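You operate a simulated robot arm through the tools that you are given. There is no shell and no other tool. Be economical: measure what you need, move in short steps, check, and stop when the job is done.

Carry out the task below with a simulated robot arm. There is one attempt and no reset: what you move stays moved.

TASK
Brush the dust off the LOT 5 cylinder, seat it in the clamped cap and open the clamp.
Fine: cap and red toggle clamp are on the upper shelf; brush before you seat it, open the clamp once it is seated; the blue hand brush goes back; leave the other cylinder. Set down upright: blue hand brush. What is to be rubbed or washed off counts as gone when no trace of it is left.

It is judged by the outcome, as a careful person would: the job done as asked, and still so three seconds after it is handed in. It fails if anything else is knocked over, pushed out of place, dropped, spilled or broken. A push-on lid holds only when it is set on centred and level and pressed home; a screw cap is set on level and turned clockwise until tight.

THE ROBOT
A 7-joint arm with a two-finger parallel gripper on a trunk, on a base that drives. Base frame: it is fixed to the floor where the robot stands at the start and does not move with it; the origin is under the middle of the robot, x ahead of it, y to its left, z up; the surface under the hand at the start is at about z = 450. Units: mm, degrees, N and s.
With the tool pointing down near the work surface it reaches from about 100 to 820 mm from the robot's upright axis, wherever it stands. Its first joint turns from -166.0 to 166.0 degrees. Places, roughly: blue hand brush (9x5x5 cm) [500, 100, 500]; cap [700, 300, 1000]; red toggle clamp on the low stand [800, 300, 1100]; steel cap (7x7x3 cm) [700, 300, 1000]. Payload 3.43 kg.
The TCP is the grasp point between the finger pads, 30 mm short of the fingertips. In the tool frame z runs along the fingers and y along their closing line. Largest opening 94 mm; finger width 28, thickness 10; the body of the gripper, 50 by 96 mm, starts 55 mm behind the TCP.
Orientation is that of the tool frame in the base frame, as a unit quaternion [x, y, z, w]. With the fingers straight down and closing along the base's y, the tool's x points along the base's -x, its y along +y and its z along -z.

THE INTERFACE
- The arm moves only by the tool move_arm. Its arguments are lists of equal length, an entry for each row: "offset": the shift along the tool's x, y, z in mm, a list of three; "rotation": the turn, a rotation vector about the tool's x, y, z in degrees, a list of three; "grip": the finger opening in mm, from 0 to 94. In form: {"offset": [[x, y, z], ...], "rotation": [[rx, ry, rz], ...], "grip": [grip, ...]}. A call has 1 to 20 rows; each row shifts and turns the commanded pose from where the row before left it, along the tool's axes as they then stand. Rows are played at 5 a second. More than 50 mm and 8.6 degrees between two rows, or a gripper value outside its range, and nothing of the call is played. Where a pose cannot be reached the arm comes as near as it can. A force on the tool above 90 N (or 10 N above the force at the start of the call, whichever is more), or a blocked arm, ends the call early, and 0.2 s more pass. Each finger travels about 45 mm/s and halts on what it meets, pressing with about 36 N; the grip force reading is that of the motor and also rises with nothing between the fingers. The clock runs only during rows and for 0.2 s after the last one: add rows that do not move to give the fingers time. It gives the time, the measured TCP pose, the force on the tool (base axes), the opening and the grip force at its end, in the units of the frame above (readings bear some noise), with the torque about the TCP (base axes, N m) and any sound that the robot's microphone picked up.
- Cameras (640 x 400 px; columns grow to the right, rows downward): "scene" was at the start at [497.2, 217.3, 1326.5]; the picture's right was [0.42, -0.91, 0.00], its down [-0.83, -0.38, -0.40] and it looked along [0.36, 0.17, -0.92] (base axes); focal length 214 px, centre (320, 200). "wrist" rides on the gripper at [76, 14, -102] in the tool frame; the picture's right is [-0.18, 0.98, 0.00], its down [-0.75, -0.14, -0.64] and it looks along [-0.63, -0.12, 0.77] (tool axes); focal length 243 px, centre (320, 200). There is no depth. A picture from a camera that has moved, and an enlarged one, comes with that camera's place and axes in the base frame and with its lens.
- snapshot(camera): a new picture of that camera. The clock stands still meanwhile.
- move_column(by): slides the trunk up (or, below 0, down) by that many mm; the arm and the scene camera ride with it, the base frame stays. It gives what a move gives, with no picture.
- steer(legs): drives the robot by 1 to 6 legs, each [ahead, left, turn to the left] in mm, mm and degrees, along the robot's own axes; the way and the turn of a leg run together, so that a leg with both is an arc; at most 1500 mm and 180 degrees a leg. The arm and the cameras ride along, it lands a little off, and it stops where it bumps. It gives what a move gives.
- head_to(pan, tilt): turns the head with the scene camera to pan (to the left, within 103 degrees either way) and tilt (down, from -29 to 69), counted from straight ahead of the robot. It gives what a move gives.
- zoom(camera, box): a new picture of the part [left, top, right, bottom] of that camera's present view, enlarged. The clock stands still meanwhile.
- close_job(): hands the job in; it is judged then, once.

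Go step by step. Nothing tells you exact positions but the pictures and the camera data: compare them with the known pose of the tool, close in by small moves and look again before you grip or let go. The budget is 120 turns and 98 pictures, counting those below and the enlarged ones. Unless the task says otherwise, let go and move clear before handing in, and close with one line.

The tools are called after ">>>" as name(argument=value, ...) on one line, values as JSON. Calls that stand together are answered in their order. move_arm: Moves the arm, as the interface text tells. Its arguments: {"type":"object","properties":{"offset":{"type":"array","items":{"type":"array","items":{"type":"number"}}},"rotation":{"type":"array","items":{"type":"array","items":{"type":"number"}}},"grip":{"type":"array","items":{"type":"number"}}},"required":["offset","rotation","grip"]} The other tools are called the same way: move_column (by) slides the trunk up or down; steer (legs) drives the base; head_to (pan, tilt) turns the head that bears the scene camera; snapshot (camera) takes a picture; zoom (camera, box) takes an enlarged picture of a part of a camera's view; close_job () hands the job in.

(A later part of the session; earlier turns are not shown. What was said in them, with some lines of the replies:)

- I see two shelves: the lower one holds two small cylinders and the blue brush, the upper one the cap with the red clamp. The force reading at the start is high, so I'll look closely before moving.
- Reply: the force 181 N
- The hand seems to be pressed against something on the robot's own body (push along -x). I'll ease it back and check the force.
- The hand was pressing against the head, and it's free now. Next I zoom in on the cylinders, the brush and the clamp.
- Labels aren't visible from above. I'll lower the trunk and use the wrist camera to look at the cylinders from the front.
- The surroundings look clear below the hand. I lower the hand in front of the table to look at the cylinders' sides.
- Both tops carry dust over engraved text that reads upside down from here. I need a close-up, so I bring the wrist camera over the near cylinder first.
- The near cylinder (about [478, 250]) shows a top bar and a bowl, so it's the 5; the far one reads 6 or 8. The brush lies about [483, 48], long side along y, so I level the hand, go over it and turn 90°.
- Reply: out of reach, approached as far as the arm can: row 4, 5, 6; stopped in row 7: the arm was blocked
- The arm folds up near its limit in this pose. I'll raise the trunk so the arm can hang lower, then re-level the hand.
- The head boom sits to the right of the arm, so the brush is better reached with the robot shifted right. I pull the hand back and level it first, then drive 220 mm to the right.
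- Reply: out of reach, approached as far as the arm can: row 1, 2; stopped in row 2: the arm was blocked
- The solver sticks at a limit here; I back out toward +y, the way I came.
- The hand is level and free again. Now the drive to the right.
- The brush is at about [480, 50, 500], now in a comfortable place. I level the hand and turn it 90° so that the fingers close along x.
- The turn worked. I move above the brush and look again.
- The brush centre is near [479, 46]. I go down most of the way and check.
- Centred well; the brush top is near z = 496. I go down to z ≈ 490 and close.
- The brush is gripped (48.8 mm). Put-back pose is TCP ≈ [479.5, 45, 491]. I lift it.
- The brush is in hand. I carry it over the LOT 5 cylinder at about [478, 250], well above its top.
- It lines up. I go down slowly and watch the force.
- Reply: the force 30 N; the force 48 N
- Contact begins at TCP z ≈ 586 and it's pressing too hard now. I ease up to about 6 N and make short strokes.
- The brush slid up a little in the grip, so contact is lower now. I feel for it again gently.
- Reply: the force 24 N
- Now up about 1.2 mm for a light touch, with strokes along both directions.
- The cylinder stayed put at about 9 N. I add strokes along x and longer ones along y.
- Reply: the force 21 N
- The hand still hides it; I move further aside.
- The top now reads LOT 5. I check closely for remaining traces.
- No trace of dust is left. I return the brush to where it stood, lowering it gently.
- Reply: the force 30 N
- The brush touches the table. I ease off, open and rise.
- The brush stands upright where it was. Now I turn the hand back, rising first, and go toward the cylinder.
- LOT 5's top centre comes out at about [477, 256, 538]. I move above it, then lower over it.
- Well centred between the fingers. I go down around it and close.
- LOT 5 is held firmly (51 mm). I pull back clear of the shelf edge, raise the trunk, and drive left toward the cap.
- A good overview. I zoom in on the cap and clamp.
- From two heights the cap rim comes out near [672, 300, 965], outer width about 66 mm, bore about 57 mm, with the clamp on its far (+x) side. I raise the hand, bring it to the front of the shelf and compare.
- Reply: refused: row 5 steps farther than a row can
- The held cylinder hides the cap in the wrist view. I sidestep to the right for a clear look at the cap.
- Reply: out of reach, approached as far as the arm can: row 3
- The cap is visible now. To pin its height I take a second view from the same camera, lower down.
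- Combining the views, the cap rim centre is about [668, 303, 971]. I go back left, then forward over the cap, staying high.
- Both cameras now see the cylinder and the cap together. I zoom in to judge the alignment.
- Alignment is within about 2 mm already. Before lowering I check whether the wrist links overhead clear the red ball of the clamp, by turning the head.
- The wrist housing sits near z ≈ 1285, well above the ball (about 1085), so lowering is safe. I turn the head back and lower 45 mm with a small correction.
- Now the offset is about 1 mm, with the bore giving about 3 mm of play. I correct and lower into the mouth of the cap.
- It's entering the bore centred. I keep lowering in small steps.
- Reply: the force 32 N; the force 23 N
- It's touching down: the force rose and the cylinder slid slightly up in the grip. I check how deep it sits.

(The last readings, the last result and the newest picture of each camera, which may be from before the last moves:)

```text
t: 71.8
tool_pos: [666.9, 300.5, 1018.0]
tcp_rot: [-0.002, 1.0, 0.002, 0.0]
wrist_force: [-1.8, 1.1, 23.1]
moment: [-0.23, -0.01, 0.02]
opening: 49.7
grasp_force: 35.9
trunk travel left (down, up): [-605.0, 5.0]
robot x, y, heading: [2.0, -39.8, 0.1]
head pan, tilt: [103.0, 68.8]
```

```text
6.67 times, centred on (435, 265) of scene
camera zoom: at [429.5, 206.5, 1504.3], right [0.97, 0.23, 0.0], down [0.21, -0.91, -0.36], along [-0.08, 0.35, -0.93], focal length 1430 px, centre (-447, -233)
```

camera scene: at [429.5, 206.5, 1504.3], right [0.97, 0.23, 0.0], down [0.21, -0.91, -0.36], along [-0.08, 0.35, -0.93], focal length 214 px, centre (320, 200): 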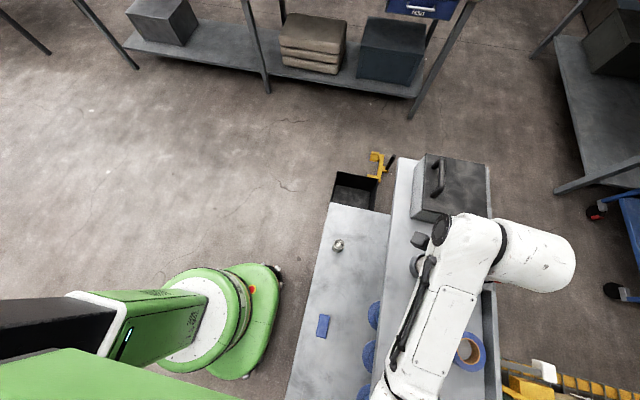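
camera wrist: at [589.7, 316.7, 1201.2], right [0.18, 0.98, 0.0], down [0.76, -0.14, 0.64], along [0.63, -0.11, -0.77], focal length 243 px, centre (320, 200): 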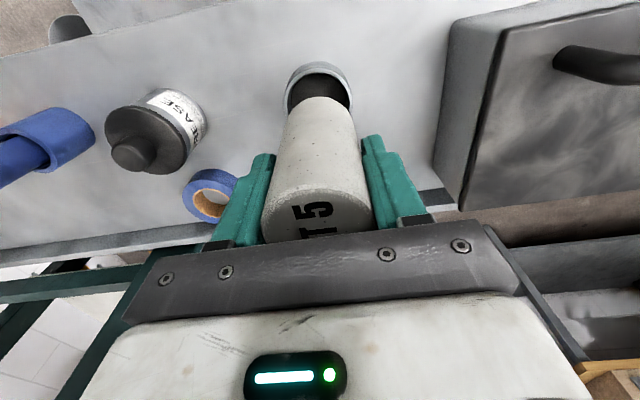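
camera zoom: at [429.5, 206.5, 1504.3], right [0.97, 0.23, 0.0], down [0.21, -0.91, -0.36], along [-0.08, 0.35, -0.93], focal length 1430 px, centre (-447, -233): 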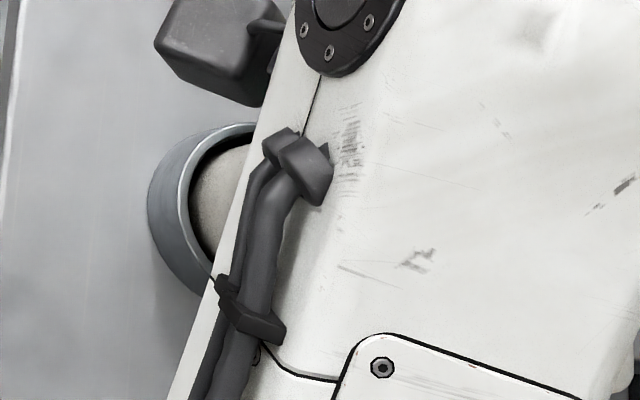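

The cylinder is inside the rim. I unload the force, let go and rise straight up.

>>> move_arm(offset=[[0, 0, -1.5], [0, 0, 0], [0, 0, 0], [0, 0, 0], [0, 0, -20], [0, 0, -40], [0, 0, -40]], rotation=[[0, 0, 0], [0, 0, 0], [0, 0, 0], [0, 0, 0], [0, 0, 0], [0, 0, 0], [0, 0, 0]], grip=[20, 55, 75, 75, 75, 75, 75])

>>> snapshot(camera="wrist")

```text
t: 73.4
tool_pos: [666.7, 301.4, 1119.9]
tcp_rot: [-0.002, 1.0, 0.002, 0.0]
wrist_force: [-0.2, -0.1, -0.7]
moment: [-0.01, -0.01, -0.01]
opening: 75.0
grasp_force: 0.0
trunk travel left (down, up): [-605.0, 5.0]
robot x, y, heading: [0.0, -42.1, 0.0]
head pan, tilt: [103.0, 68.8]
```

```text
27 pictures are left
camera wrist: at [589.6, 314.4, 1222.8], right [0.18, 0.98, 0.0], down [0.76, -0.14, 0.64], along [0.63, -0.11, -0.77], focal length 243 px, centre (320, 200)
```

wrist: 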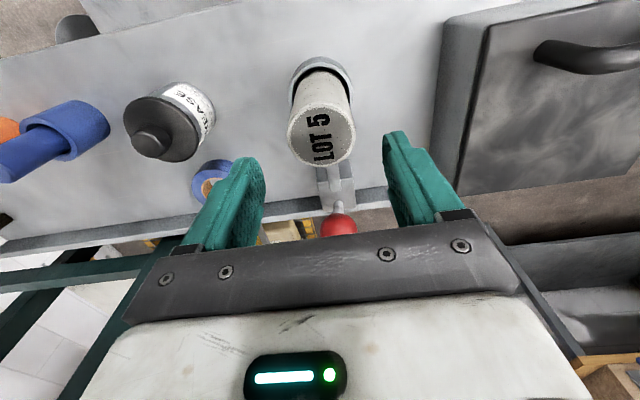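

LOT 5 stands in the cap. I zoom in to check that it's level and seated.

>>> zoom(camera="wrist", box=[256, 50, 384, 130])

>>> zoom(camera="wrist", box=[270, 130, 400, 240])

```text
5.00 times, centred on (320, 90) of wrist
camera zoom: at [589.6, 314.4, 1222.8], right [0.18, 0.98, 0.0], down [0.76, -0.14, 0.64], along [0.63, -0.11, -0.77], focal length 1213 px, centre (320, 750)
```

zoom: 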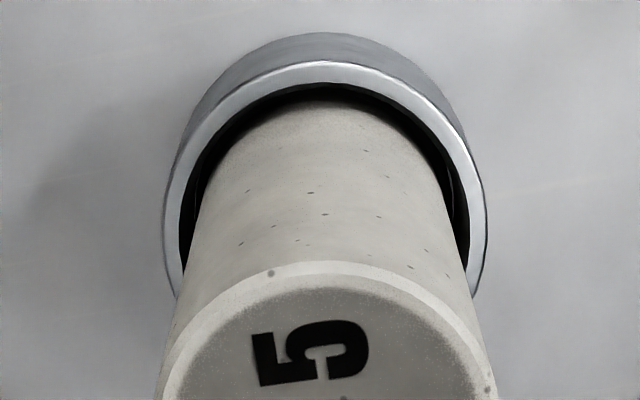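

```text
3.64 times, centred on (335, 185) of wrist
camera zoom: at [589.6, 314.4, 1222.8], right [0.18, 0.98, 0.0], down [0.76, -0.14, 0.64], along [0.63, -0.11, -0.77], focal length 882 px, centre (266, 254)
```

zoom: 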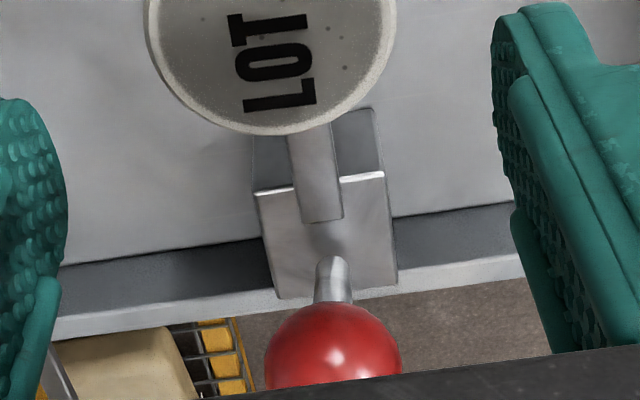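

It looks level. To make sure it's home, I press gently on its top with closed fingers.

>>> move_arm(offset=[[0, 0, 0], [0, 0, 0], [0, 0, 0], [0, 0, 0], [0, 0, 15], [0, 0, 13], [0, 0, 0]], rotation=[[0, 0, 0], [0, 0, 0], [0, 0, 0], [0, 0, 0], [0, 0, 0], [0, 0, 0], [0, 0, 0]], grip=[50, 25, 0, 0, 0, 0, 0])

>>> move_arm(offset=[[0, 0, 3], [0, 0, 3], [0, 0, 0]], rotation=[[0, 0, 0], [0, 0, 0], [0, 0, 0]], grip=[0, 0, 0])

>>> move_arm(offset=[[0, 0, 2], [0, 0, 2], [0, 0, 0]], rotation=[[0, 0, 0], [0, 0, 0], [0, 0, 0]], grip=[0, 0, 0])

```text
t: 75.0
tool_pos: [668.2, 300.8, 1092.4]
tcp_rot: [-0.001, 1.0, 0.002, -0.001]
wrist_force: [0.2, 0.3, -0.5]
moment: [0.01, -0.04, 0.02]
opening: 0.0
grasp_force: 33.0
trunk travel left (down, up): [-605.0, 5.0]
robot x, y, heading: [-0.7, -37.3, 0.0]
head pan, tilt: [103.0, 68.8]
```

```text
t: 75.8
tool_pos: [667.1, 299.1, 1091.3]
tcp_rot: [-0.001, 1.0, 0.005, 0.002]
wrist_force: [-5.7, -2.3, 63.3]
moment: [-0.13, 0.83, 0.05]
opening: 0.0
grasp_force: 32.9
trunk travel left (down, up): [-605.0, 5.0]
robot x, y, heading: [1.7, -43.9, 0.0]
head pan, tilt: [103.0, 68.8]
```

```text
t: 76.4
tool_pos: [669.1, 300.7, 1092.2]
tcp_rot: [-0.003, 1.0, 0.01, 0.006]
wrist_force: [-10.5, -6.4, 39.8]
moment: [-0.26, 0.8, 0.1]
opening: 0.1
grasp_force: 32.9
trunk travel left (down, up): [-605.0, 5.0]
robot x, y, heading: [-0.3, -37.8, 0.0]
head pan, tilt: [103.0, 68.8]
stopped in row 2: the force on the tool passed its limit at 92 N (the readings are from after the stop); the commanded pose is now the measured one
```

It's on a hard stop and level, so it's seated. The red ball is at about [762, 300, 1066], so I raise the hand, then drive 90 mm ahead to get better reach over the clamp.

>>> move_arm(offset=[[0, 0, -30], [0, 0, -40], [0, 0, -30], [0, 0, 0]], rotation=[[0, 0, 0], [0, 0, 0], [0, 0, 0], [0, 0, 0]], grip=[0, 0, 94, 94])

>>> steer(legs=[[90, 0, 0]])

>>> snapshot(camera="wrist")

>>> snapshot(camera="scene")

```text
t: 77.4
tool_pos: [668.8, 298.6, 1188.4]
tcp_rot: [-0.002, 1.0, 0.007, 0.004]
wrist_force: [0.1, 0.9, -0.2]
moment: [0.01, -0.03, 0.02]
opening: 50.3
grasp_force: 0.0
trunk travel left (down, up): [-605.0, 5.0]
robot x, y, heading: [-1.3, -42.6, 0.2]
head pan, tilt: [103.0, 68.8]
```

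```text
t: 78.5
tool_pos: [759.8, 299.6, 1188.6]
tcp_rot: [0.0, 1.0, 0.008, 0.003]
wrist_force: [0.1, -0.3, -0.4]
moment: [-0.05, -0.02, -0.01]
opening: 94.3
grasp_force: 0.1
trunk travel left (down, up): [-605.0, 5.0]
robot x, y, heading: [89.1, -43.5, -0.0]
head pan, tilt: [103.0, 68.8]
```

```text
24 pictures are left
camera wrist: at [681.4, 312.7, 1290.0], right [0.18, 0.98, 0.02], down [0.75, -0.15, 0.65], along [0.64, -0.1, -0.76], focal length 243 px, centre (320, 200)
```

wrist: 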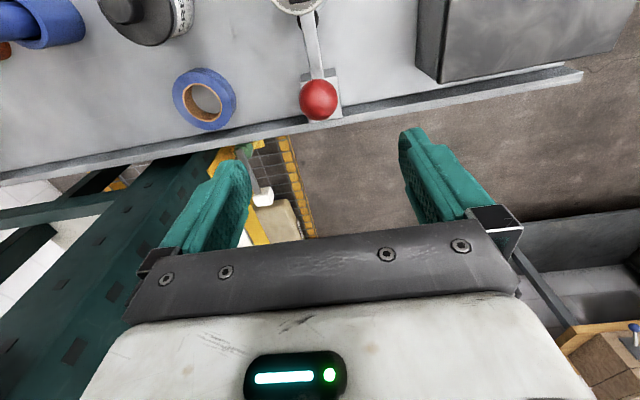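

```text
23 pictures are left
camera scene: at [520.3, 206.9, 1504.0], right [0.97, 0.23, 0.0], down [0.21, -0.91, -0.36], along [-0.08, 0.35, -0.93], focal length 214 px, centre (320, 200)
```

scene: 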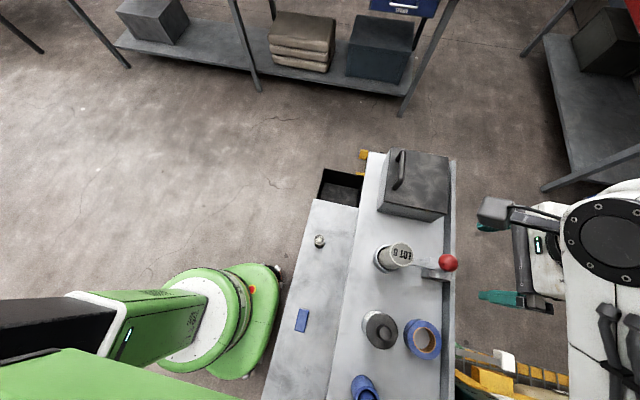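

>>> zoom(camera="scene", box=[365, 230, 469, 295])

>>> zoom(camera="wrist", box=[260, 0, 380, 140])

```text
6.15 times, centred on (417, 262) of scene
camera zoom: at [520.3, 206.9, 1504.0], right [0.97, 0.23, 0.0], down [0.21, -0.91, -0.36], along [-0.08, 0.35, -0.93], focal length 1320 px, centre (-277, -185)
```

zoom: 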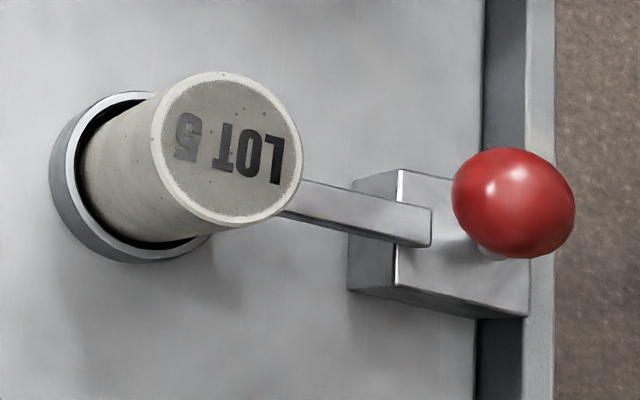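

```text
2.86 times, centred on (320, 70) of wrist
camera zoom: at [681.4, 312.7, 1290.0], right [0.18, 0.98, 0.02], down [0.75, -0.15, 0.65], along [0.64, -0.1, -0.76], focal length 693 px, centre (320, 571)
```

zoom: 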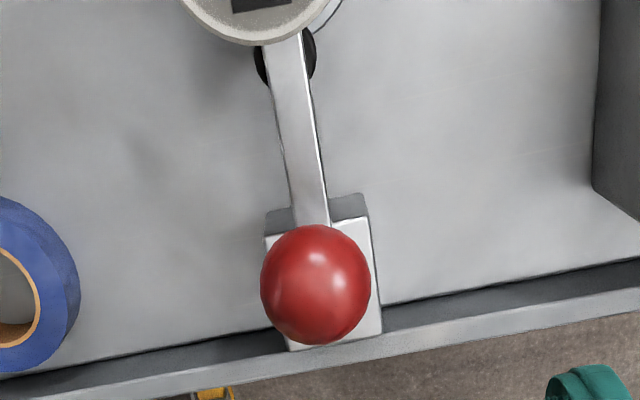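

The handle stands upright with the arm lying toward the cap. I level the hand and lower its open fingers around the red ball.

>>> move_arm(offset=[[3, 1, 30], [0, 0, 30], [0, 0, 20], [0, 0, 0]], rotation=[[0.9, 0.3, 0], [0, 0, 0], [0, 0, 0], [0, 0, 0]], grip=[94, 94, 94, 94])

>>> snapshot(camera="wrist")

>>> snapshot(camera="scene")

```text
t: 79.5
tool_pos: [756.2, 299.7, 1107.8]
tcp_rot: [-0.001, 1.0, -0.001, 0.0]
wrist_force: [0.5, 0.0, 0.6]
moment: [0.0, -0.02, 0.01]
opening: 94.1
grasp_force: 0.0
trunk travel left (down, up): [-605.0, 5.0]
robot x, y, heading: [87.6, -40.1, 0.2]
head pan, tilt: [103.0, 68.8]
```

```text
20 pictures are left
camera wrist: at [679.0, 315.2, 1209.6], right [0.18, 0.98, 0.0], down [0.75, -0.14, 0.64], along [0.63, -0.12, -0.77], focal length 243 px, centre (320, 200)
```

wrist: 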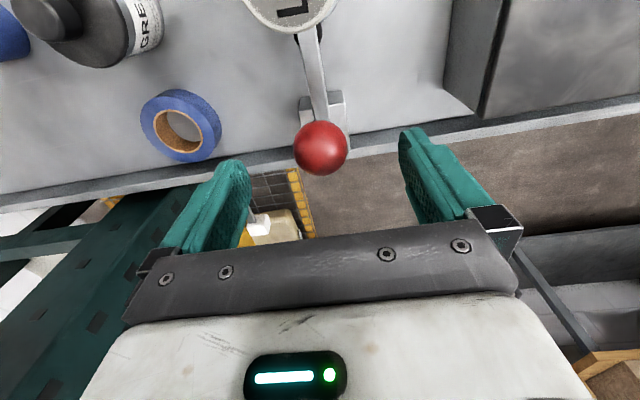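

```text
19 pictures are left
camera scene: at [520.4, 206.9, 1504.1], right [0.97, 0.23, 0.0], down [0.21, -0.91, -0.36], along [-0.08, 0.35, -0.93], focal length 214 px, centre (320, 200)
```

scene: 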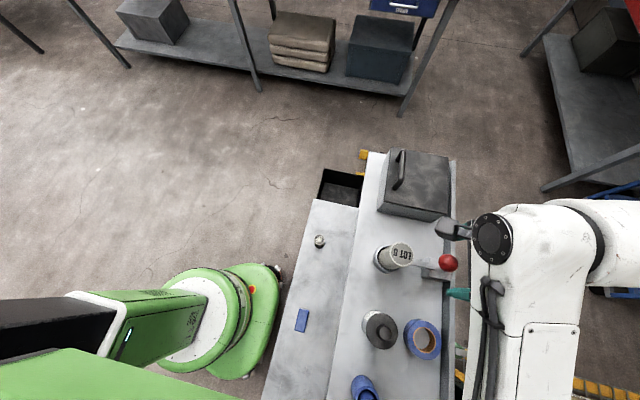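

The ball is right on the closing line, 45 mm below the grasp point. I lower 43 mm and close on it.

>>> move_arm(offset=[[0, 0, 20], [0, 0, 15], [0, 0, 8], [0, 0, 0], [0, 0, 0], [0, 0, 0], [0, 0, 0], [0, 0, 0]], rotation=[[0, 0, 0], [0, 0, 0], [0, 0, 0], [0, 0, 0], [0, 0, 0], [0, 0, 0], [0, 0, 0], [0, 0, 0]], grip=[94, 94, 94, 75, 55, 35, 25, 25])

>>> snapshot(camera="wrist")

```text
t: 81.3
tool_pos: [755.5, 301.6, 1065.7]
tcp_rot: [-0.002, 1.0, 0.0, 0.001]
wrist_force: [0.6, 7.6, -1.1]
moment: [-0.05, -0.02, -0.04]
opening: 36.0
grasp_force: 40.1
trunk travel left (down, up): [-605.0, 5.0]
robot x, y, heading: [91.5, -39.4, -0.0]
head pan, tilt: [103.0, 68.8]
```

```text
18 pictures are left
camera wrist: at [679.0, 316.1, 1166.8], right [0.18, 0.98, 0.0], down [0.75, -0.14, 0.64], along [0.63, -0.12, -0.77], focal length 243 px, centre (320, 200)
```

wrist: 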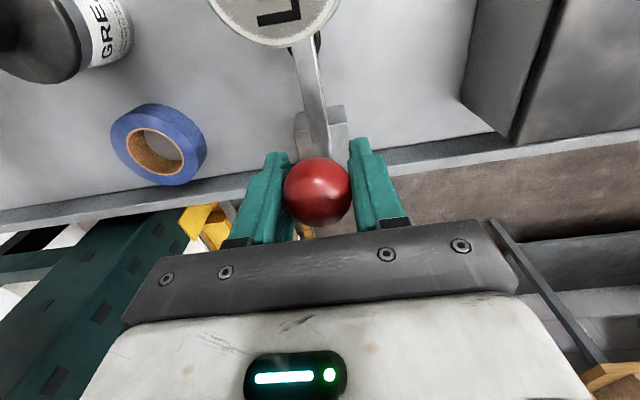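

The ball is gripped. I push it a little away (+x) and read the resistance.

>>> move_arm(offset=[[-4, 0, 0], [-4, 0, 0], [-4, 0, 0]], rotation=[[0, 0, 0], [0, 0, 0], [0, 0, 0]], grip=[25, 25, 25])

>>> snapshot(camera="wrist")

```text
t: 82.1
tool_pos: [766.2, 301.6, 1066.8]
tcp_rot: [-0.003, 1.0, 0.001, 0.002]
wrist_force: [-23.5, 2.0, 23.2]
moment: [-0.01, 1.0, 0.03]
opening: 36.0
grasp_force: 45.2
trunk travel left (down, up): [-605.0, 5.0]
robot x, y, heading: [87.8, -40.6, -0.1]
head pan, tilt: [103.0, 68.8]
```

```text
17 pictures are left
camera wrist: at [689.2, 315.9, 1169.1], right [0.18, 0.98, 0.0], down [0.75, -0.14, 0.64], along [0.63, -0.11, -0.76], focal length 243 px, centre (320, 200)
```

wrist: 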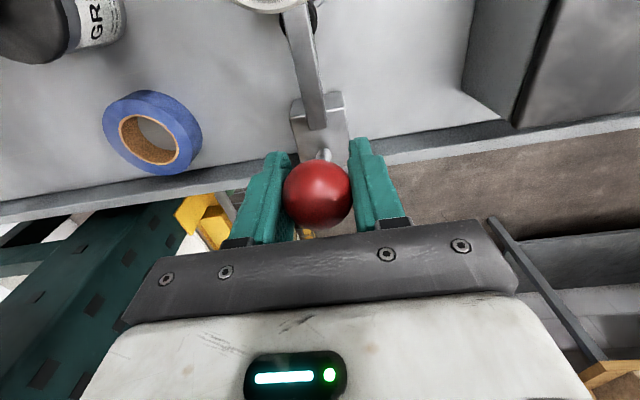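

There's resistance with an upward component. I ease up slightly and go on in +x.

>>> move_arm(offset=[[0, 0, -2], [-4, 0, 0], [-4, 0, 0], [0, 0, 0]], rotation=[[0, 0, 0], [0, 0, 0], [0, 0, 0], [0, 0, 0]], grip=[25, 25, 25, 25])

>>> zoom(camera="scene", box=[365, 230, 469, 295])

```text
t: 83.1
tool_pos: [776.7, 301.6, 1068.1]
tcp_rot: [-0.002, 1.0, 0.0, 0.002]
wrist_force: [-17.5, 8.8, 17.0]
moment: [-0.19, 0.9, 0.0]
opening: 35.4
grasp_force: 44.8
trunk travel left (down, up): [-605.0, 5.0]
robot x, y, heading: [90.6, -39.3, 0.0]
head pan, tilt: [103.0, 68.8]
```

```text
6.15 times, centred on (417, 262) of scene
camera zoom: at [519.1, 207.3, 1504.4], right [0.97, 0.23, 0.0], down [0.21, -0.91, -0.36], along [-0.08, 0.35, -0.93], focal length 1320 px, centre (-277, -185)
```

zoom: 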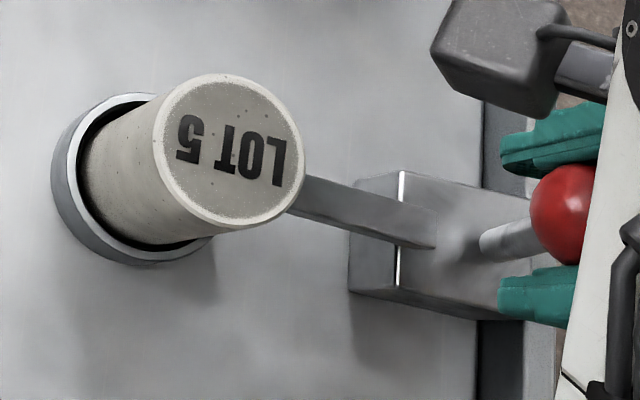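

The handle has gone from leaning toward the robot to upright. I follow its arc onward, over and down.

>>> move_arm(offset=[[-5, 0, 0], [-5, 0, 1], [-5, 0, 1], [-5, 0, 2], [-5, 0, 2], [-5, 0, 2], [-5, 0, 3], [0, 0, 0]], rotation=[[0, 0, 0], [0, 0, 0], [0, 0, 0], [0, 0, 0], [0, 0, 0], [0, 0, 0], [0, 0, 0], [0, 0, 0]], grip=[25, 25, 25, 25, 25, 25, 25, 25])

>>> zoom(camera="scene", box=[365, 220, 495, 300])

```text
t: 84.9
tool_pos: [812.1, 301.1, 1057.0]
tcp_rot: [0.0, 1.0, 0.001, 0.0]
wrist_force: [-2.5, 17.1, 20.9]
moment: [-0.36, 0.77, 0.0]
opening: 33.1
grasp_force: 45.4
trunk travel left (down, up): [-605.0, 5.0]
robot x, y, heading: [88.5, -40.0, 0.0]
head pan, tilt: [103.0, 68.8]
```

```text
4.92 times, centred on (430, 260) of scene
camera zoom: at [519.6, 207.4, 1504.3], right [0.97, 0.23, 0.0], down [0.21, -0.91, -0.36], along [-0.08, 0.35, -0.93], focal length 1056 px, centre (-222, -95)
```

zoom: 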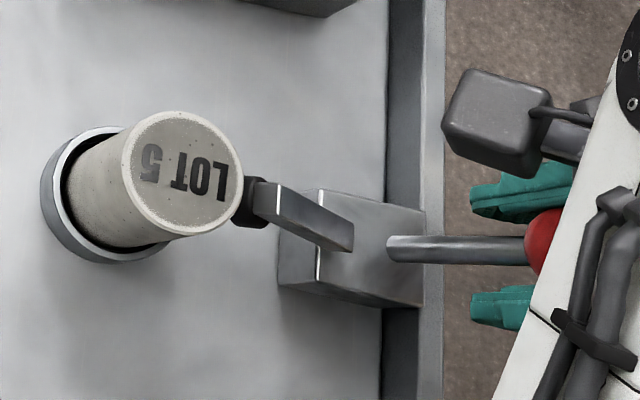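

The clamp arm is lifting off. I carry on along the arc, lowering more steeply.

>>> move_arm(offset=[[0, 1, 4], [-4, 0.5, 4], [-4, 0, 4], [-3, 0, 5], [-3, 0, 5], [-2, 0, 5], [0, 0, 0]], rotation=[[0, 0, 0], [0, 0, 0], [0, 0, 0], [0, 0, 0], [0, 0, 0], [0, 0, 0], [0, 0, 0]], grip=[25, 25, 25, 25, 25, 25, 25])

>>> zoom(camera="scene", box=[365, 220, 495, 300])

```text
t: 86.5
tool_pos: [828.3, 301.6, 1032.6]
tcp_rot: [0.0, 1.0, 0.001, 0.004]
wrist_force: [14.2, 0.3, 49.4]
moment: [-0.05, 1.78, 0.04]
opening: 32.9
grasp_force: 45.2
trunk travel left (down, up): [-605.0, 5.0]
robot x, y, heading: [87.9, -38.7, 0.2]
head pan, tilt: [103.0, 68.8]
```

```text
4.92 times, centred on (430, 260) of scene
camera zoom: at [519.6, 205.9, 1504.8], right [0.97, 0.23, 0.0], down [0.21, -0.91, -0.36], along [-0.08, 0.35, -0.93], focal length 1056 px, centre (-222, -95)
```

zoom: 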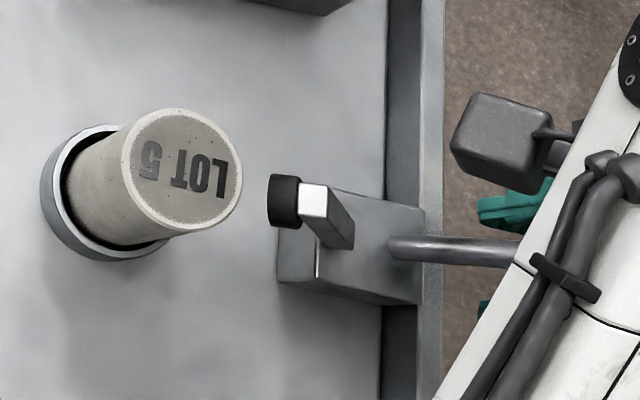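

The arm is well up. I relieve the sideways load and go a little further.

>>> move_arm(offset=[[-3, 0, 0], [-3, 0, 2], [-2, 0, 4], [-1, 0, 5], [0, 0, 5], [0, 0, 0]], rotation=[[0, 0, 0], [0, 0, 0], [0, 0, 0], [0, 0, 0], [0, 0, 0], [0, 0, 0]], grip=[25, 25, 25, 25, 25, 25])

>>> zoom(camera="scene", box=[365, 220, 495, 300])

```text
t: 87.6
tool_pos: [837.2, 302.3, 1028.5]
tcp_rot: [-0.003, 1.0, 0.004, 0.011]
wrist_force: [-29.9, -18.3, 42.1]
moment: [0.55, -0.65, -0.12]
opening: 32.5
grasp_force: 44.7
trunk travel left (down, up): [-605.0, 5.0]
robot x, y, heading: [87.8, -43.0, 0.2]
head pan, tilt: [103.0, 68.8]
stopped in row 5: the force on the tool passed its limit at 95 N (the readings are from after the stop); the commanded pose is now the measured one
```

```text
4.92 times, centred on (430, 260) of scene
camera zoom: at [516.7, 204.1, 1504.7], right [0.97, 0.23, 0.0], down [0.21, -0.91, -0.36], along [-0.08, 0.35, -0.93], focal length 1056 px, centre (-222, -95)
```

zoom: 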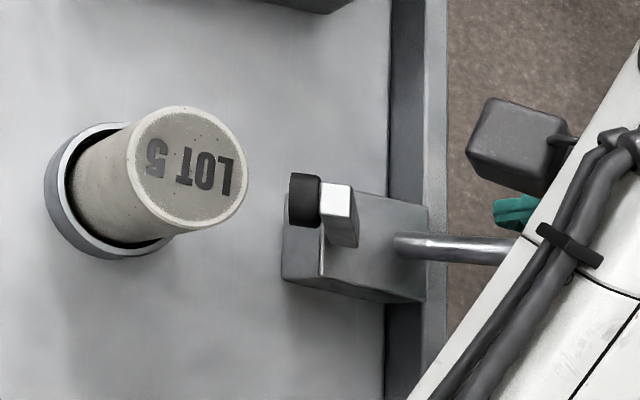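

The clamp is at its stop with the arm raised. I unload, let go of the ball and rise.

>>> move_arm(offset=[[0, 0, -2], [0, 0, 0], [0, 0, 0], [0, 0, 0], [0, 0, 0], [0, 0, -30], [0, 0, -40], [0, 0, -45]], rotation=[[0, 0, 0], [0, 0, 0], [0, 0, 0], [0, 0, 0], [0, 0, 0], [0, 0, 0], [0, 0, 0], [0, 0, 0]], grip=[25, 45, 65, 80, 80, 80, 80, 80])

>>> snapshot(camera="wrist")

>>> zoom(camera="scene", box=[365, 220, 495, 300])

```text
t: 89.4
tool_pos: [837.7, 302.7, 1140.8]
tcp_rot: [-0.002, 1.0, 0.002, 0.007]
wrist_force: [0.3, 0.3, 0.4]
moment: [0.03, -0.02, 0.0]
opening: 79.9
grasp_force: 0.1
trunk travel left (down, up): [-605.0, 5.0]
robot x, y, heading: [85.2, -40.9, 0.3]
head pan, tilt: [103.0, 68.8]
```

```text
12 pictures are left
camera wrist: at [758.3, 317.2, 1242.1], right [0.18, 0.98, 0.01], down [0.75, -0.14, 0.65], along [0.64, -0.11, -0.76], focal length 243 px, centre (320, 200)
```

wrist: 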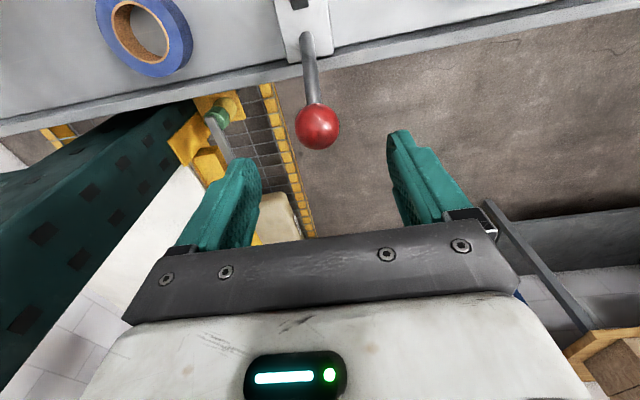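

```text
4.92 times, centred on (430, 260) of scene
camera zoom: at [520.1, 206.4, 1503.8], right [0.97, 0.23, 0.0], down [0.21, -0.91, -0.36], along [-0.08, 0.35, -0.93], focal length 1056 px, centre (-222, -95)
```

zoom: 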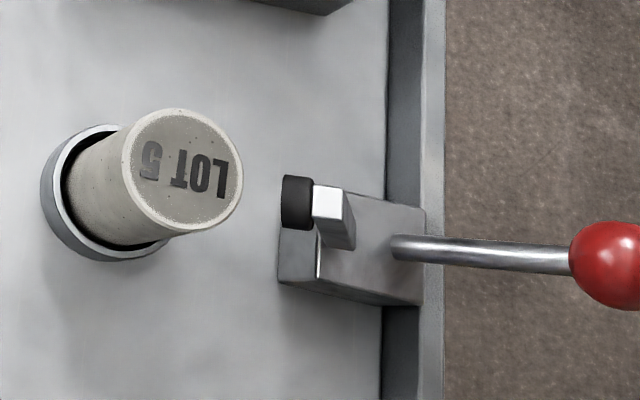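

The clamp stays open with the arm about 65° up. My last push was mostly along the handle, so I'll check with closed fingers from the near side whether it opens further.

>>> move_arm(offset=[[22, -1, 0], [21, -1, 0], [0, 0, 0], [0, 0, 0], [0, 0, 25], [0, 0, 25], [0, 0, 14], [0, 0, 0]], rotation=[[0, 0, 0], [0, 0, 0], [0, 0, 0], [0, 0, 0], [0, 0, 0], [0, 0, 0], [0, 0, 0], [0, 0, 0]], grip=[50, 25, 0, 0, 0, 0, 0, 0])

>>> move_arm(offset=[[-5, 0, 0], [-5, 0, 0], [-5, 0, 1], [-5, 0, 2], [-5, 0, 2], [0, 0, 0]], rotation=[[0, 0, 0], [0, 0, 0], [0, 0, 0], [0, 0, 0], [0, 0, 0], [0, 0, 0]], grip=[0, 0, 0, 0, 0, 0])

>>> snapshot(camera="wrist")

```text
t: 91.2
tool_pos: [795.6, 300.2, 1077.0]
tcp_rot: [-0.003, 1.0, 0.002, 0.008]
wrist_force: [-0.2, 0.9, 0.0]
moment: [0.02, 0.01, -0.02]
opening: 0.1
grasp_force: 33.7
trunk travel left (down, up): [-605.0, 5.0]
robot x, y, heading: [88.5, -39.1, 0.1]
head pan, tilt: [103.0, 68.8]
```

```text
t: 92.1
tool_pos: [799.4, 302.8, 1076.9]
tcp_rot: [-0.014, 1.0, 0.002, -0.001]
wrist_force: [-30.2, -10.1, 32.1]
moment: [-0.58, 0.49, -0.01]
opening: 0.0
grasp_force: 33.0
trunk travel left (down, up): [-605.0, 5.0]
robot x, y, heading: [91.0, -39.0, 0.2]
head pan, tilt: [103.0, 68.8]
stopped in row 4: the force on the tool passed its limit at 97 N (the readings are from after the stop); the commanded pose is now the measured one
```

```text
10 pictures are left
camera wrist: at [722.3, 316.0, 1179.1], right [0.15, 0.99, 0.0], down [0.76, -0.12, 0.64], along [0.63, -0.1, -0.77], focal length 243 px, centre (320, 200)
```

wrist: 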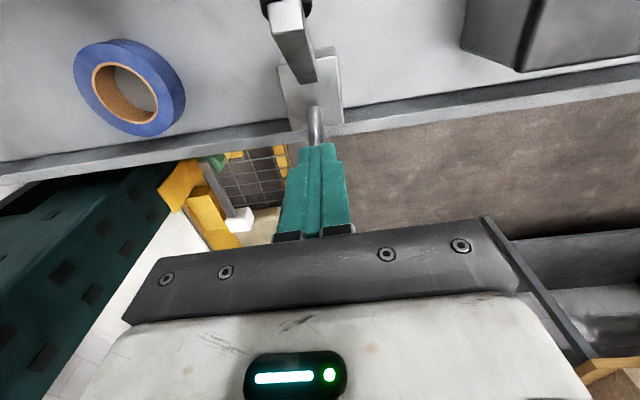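

It's at a hard stop, so the clamp is fully open. I back off, rise, drive back and check everything.

>>> move_arm(offset=[[4, 0, 0], [0, 0, -30], [0, 0, -40], [0, 0, -45], [0, 0, 0]], rotation=[[0, 0, 0], [0, 0, 0], [0, 0, 0], [0, 0, 0], [0, 0, 0]], grip=[0, 0, 0, 0, 0])

>>> steer(legs=[[-250, 0, 0]])

>>> snapshot(camera="wrist")

>>> snapshot(camera="scene")

```text
t: 93.3
tool_pos: [801.6, 301.9, 1188.9]
tcp_rot: [-0.01, 1.0, 0.001, 0.001]
wrist_force: [-0.2, 0.1, -0.4]
moment: [0.0, -0.02, -0.04]
opening: 0.0
grasp_force: 32.7
trunk travel left (down, up): [-605.0, 5.0]
robot x, y, heading: [85.7, -41.1, 0.1]
head pan, tilt: [103.0, 68.8]
```

```text
t: 95.2
tool_pos: [549.6, 300.4, 1188.5]
tcp_rot: [-0.01, 1.0, 0.001, 0.0]
wrist_force: [-0.1, -0.2, -0.7]
moment: [-0.04, 0.0, -0.03]
opening: 0.0
grasp_force: 33.4
trunk travel left (down, up): [-605.0, 5.0]
robot x, y, heading: [-167.3, -43.9, 0.2]
head pan, tilt: [103.0, 68.8]
```

```text
9 pictures are left
camera wrist: at [471.5, 313.6, 1290.8], right [0.16, 0.99, 0.0], down [0.76, -0.13, 0.64], along [0.63, -0.1, -0.77], focal length 243 px, centre (320, 200)
```

wrist: 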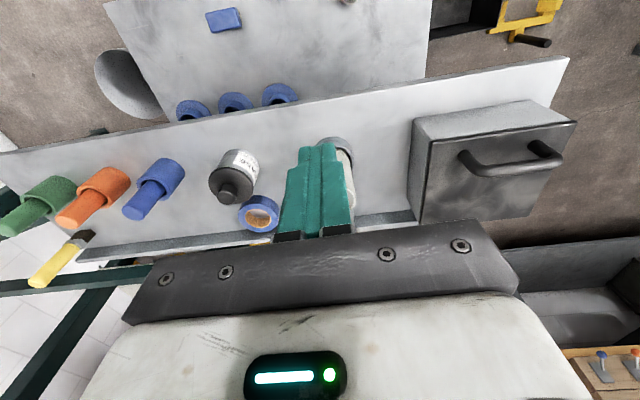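

```text
8 pictures are left
camera scene: at [266.7, 205.2, 1504.1], right [0.97, 0.23, 0.0], down [0.21, -0.91, -0.36], along [-0.08, 0.35, -0.93], focal length 214 px, centre (320, 200)
```

scene: 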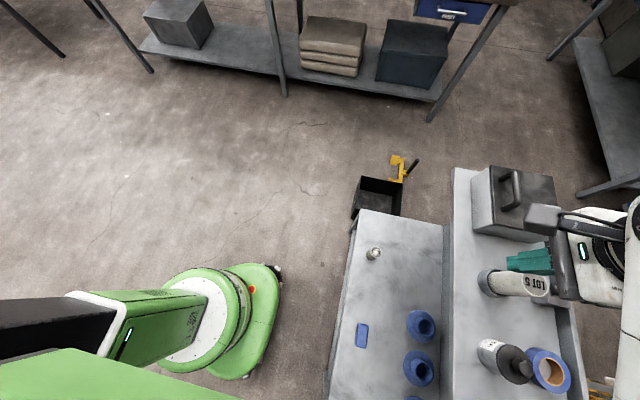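

All things stand where they should. A last close look at the seated cylinder and the brush.

>>> zoom(camera="scene", box=[465, 245, 585, 320])

>>> zoom(camera="scene", box=[340, 235, 400, 360])

```text
5.33 times, centred on (525, 282) of scene
camera zoom: at [266.7, 205.2, 1504.1], right [0.97, 0.23, 0.0], down [0.21, -0.91, -0.36], along [-0.08, 0.35, -0.93], focal length 1144 px, centre (-773, -240)
```

zoom: 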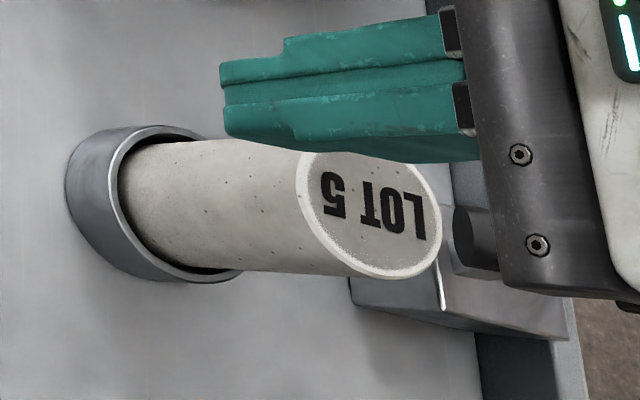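

```text
3.20 times, centred on (370, 298) of scene
camera zoom: at [266.7, 205.2, 1504.1], right [0.97, 0.23, 0.0], down [0.21, -0.91, -0.36], along [-0.08, 0.35, -0.93], focal length 686 px, centre (160, -112)
```

zoom: 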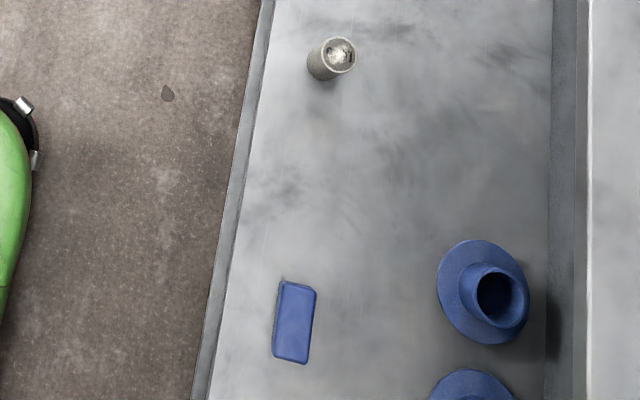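

LOT 5 sits upright and clean in the cap, the clamp is open, the brush is back upright, and the other cylinder is untouched. I hand it in.

>>> close_job()

```text
The job is handed in.
```

LOT 5 is brushed clean and sits upright in the cap, and the clamp is open to its stop. The blue brush is back upright where it stood, and the other cylinder was not touched.
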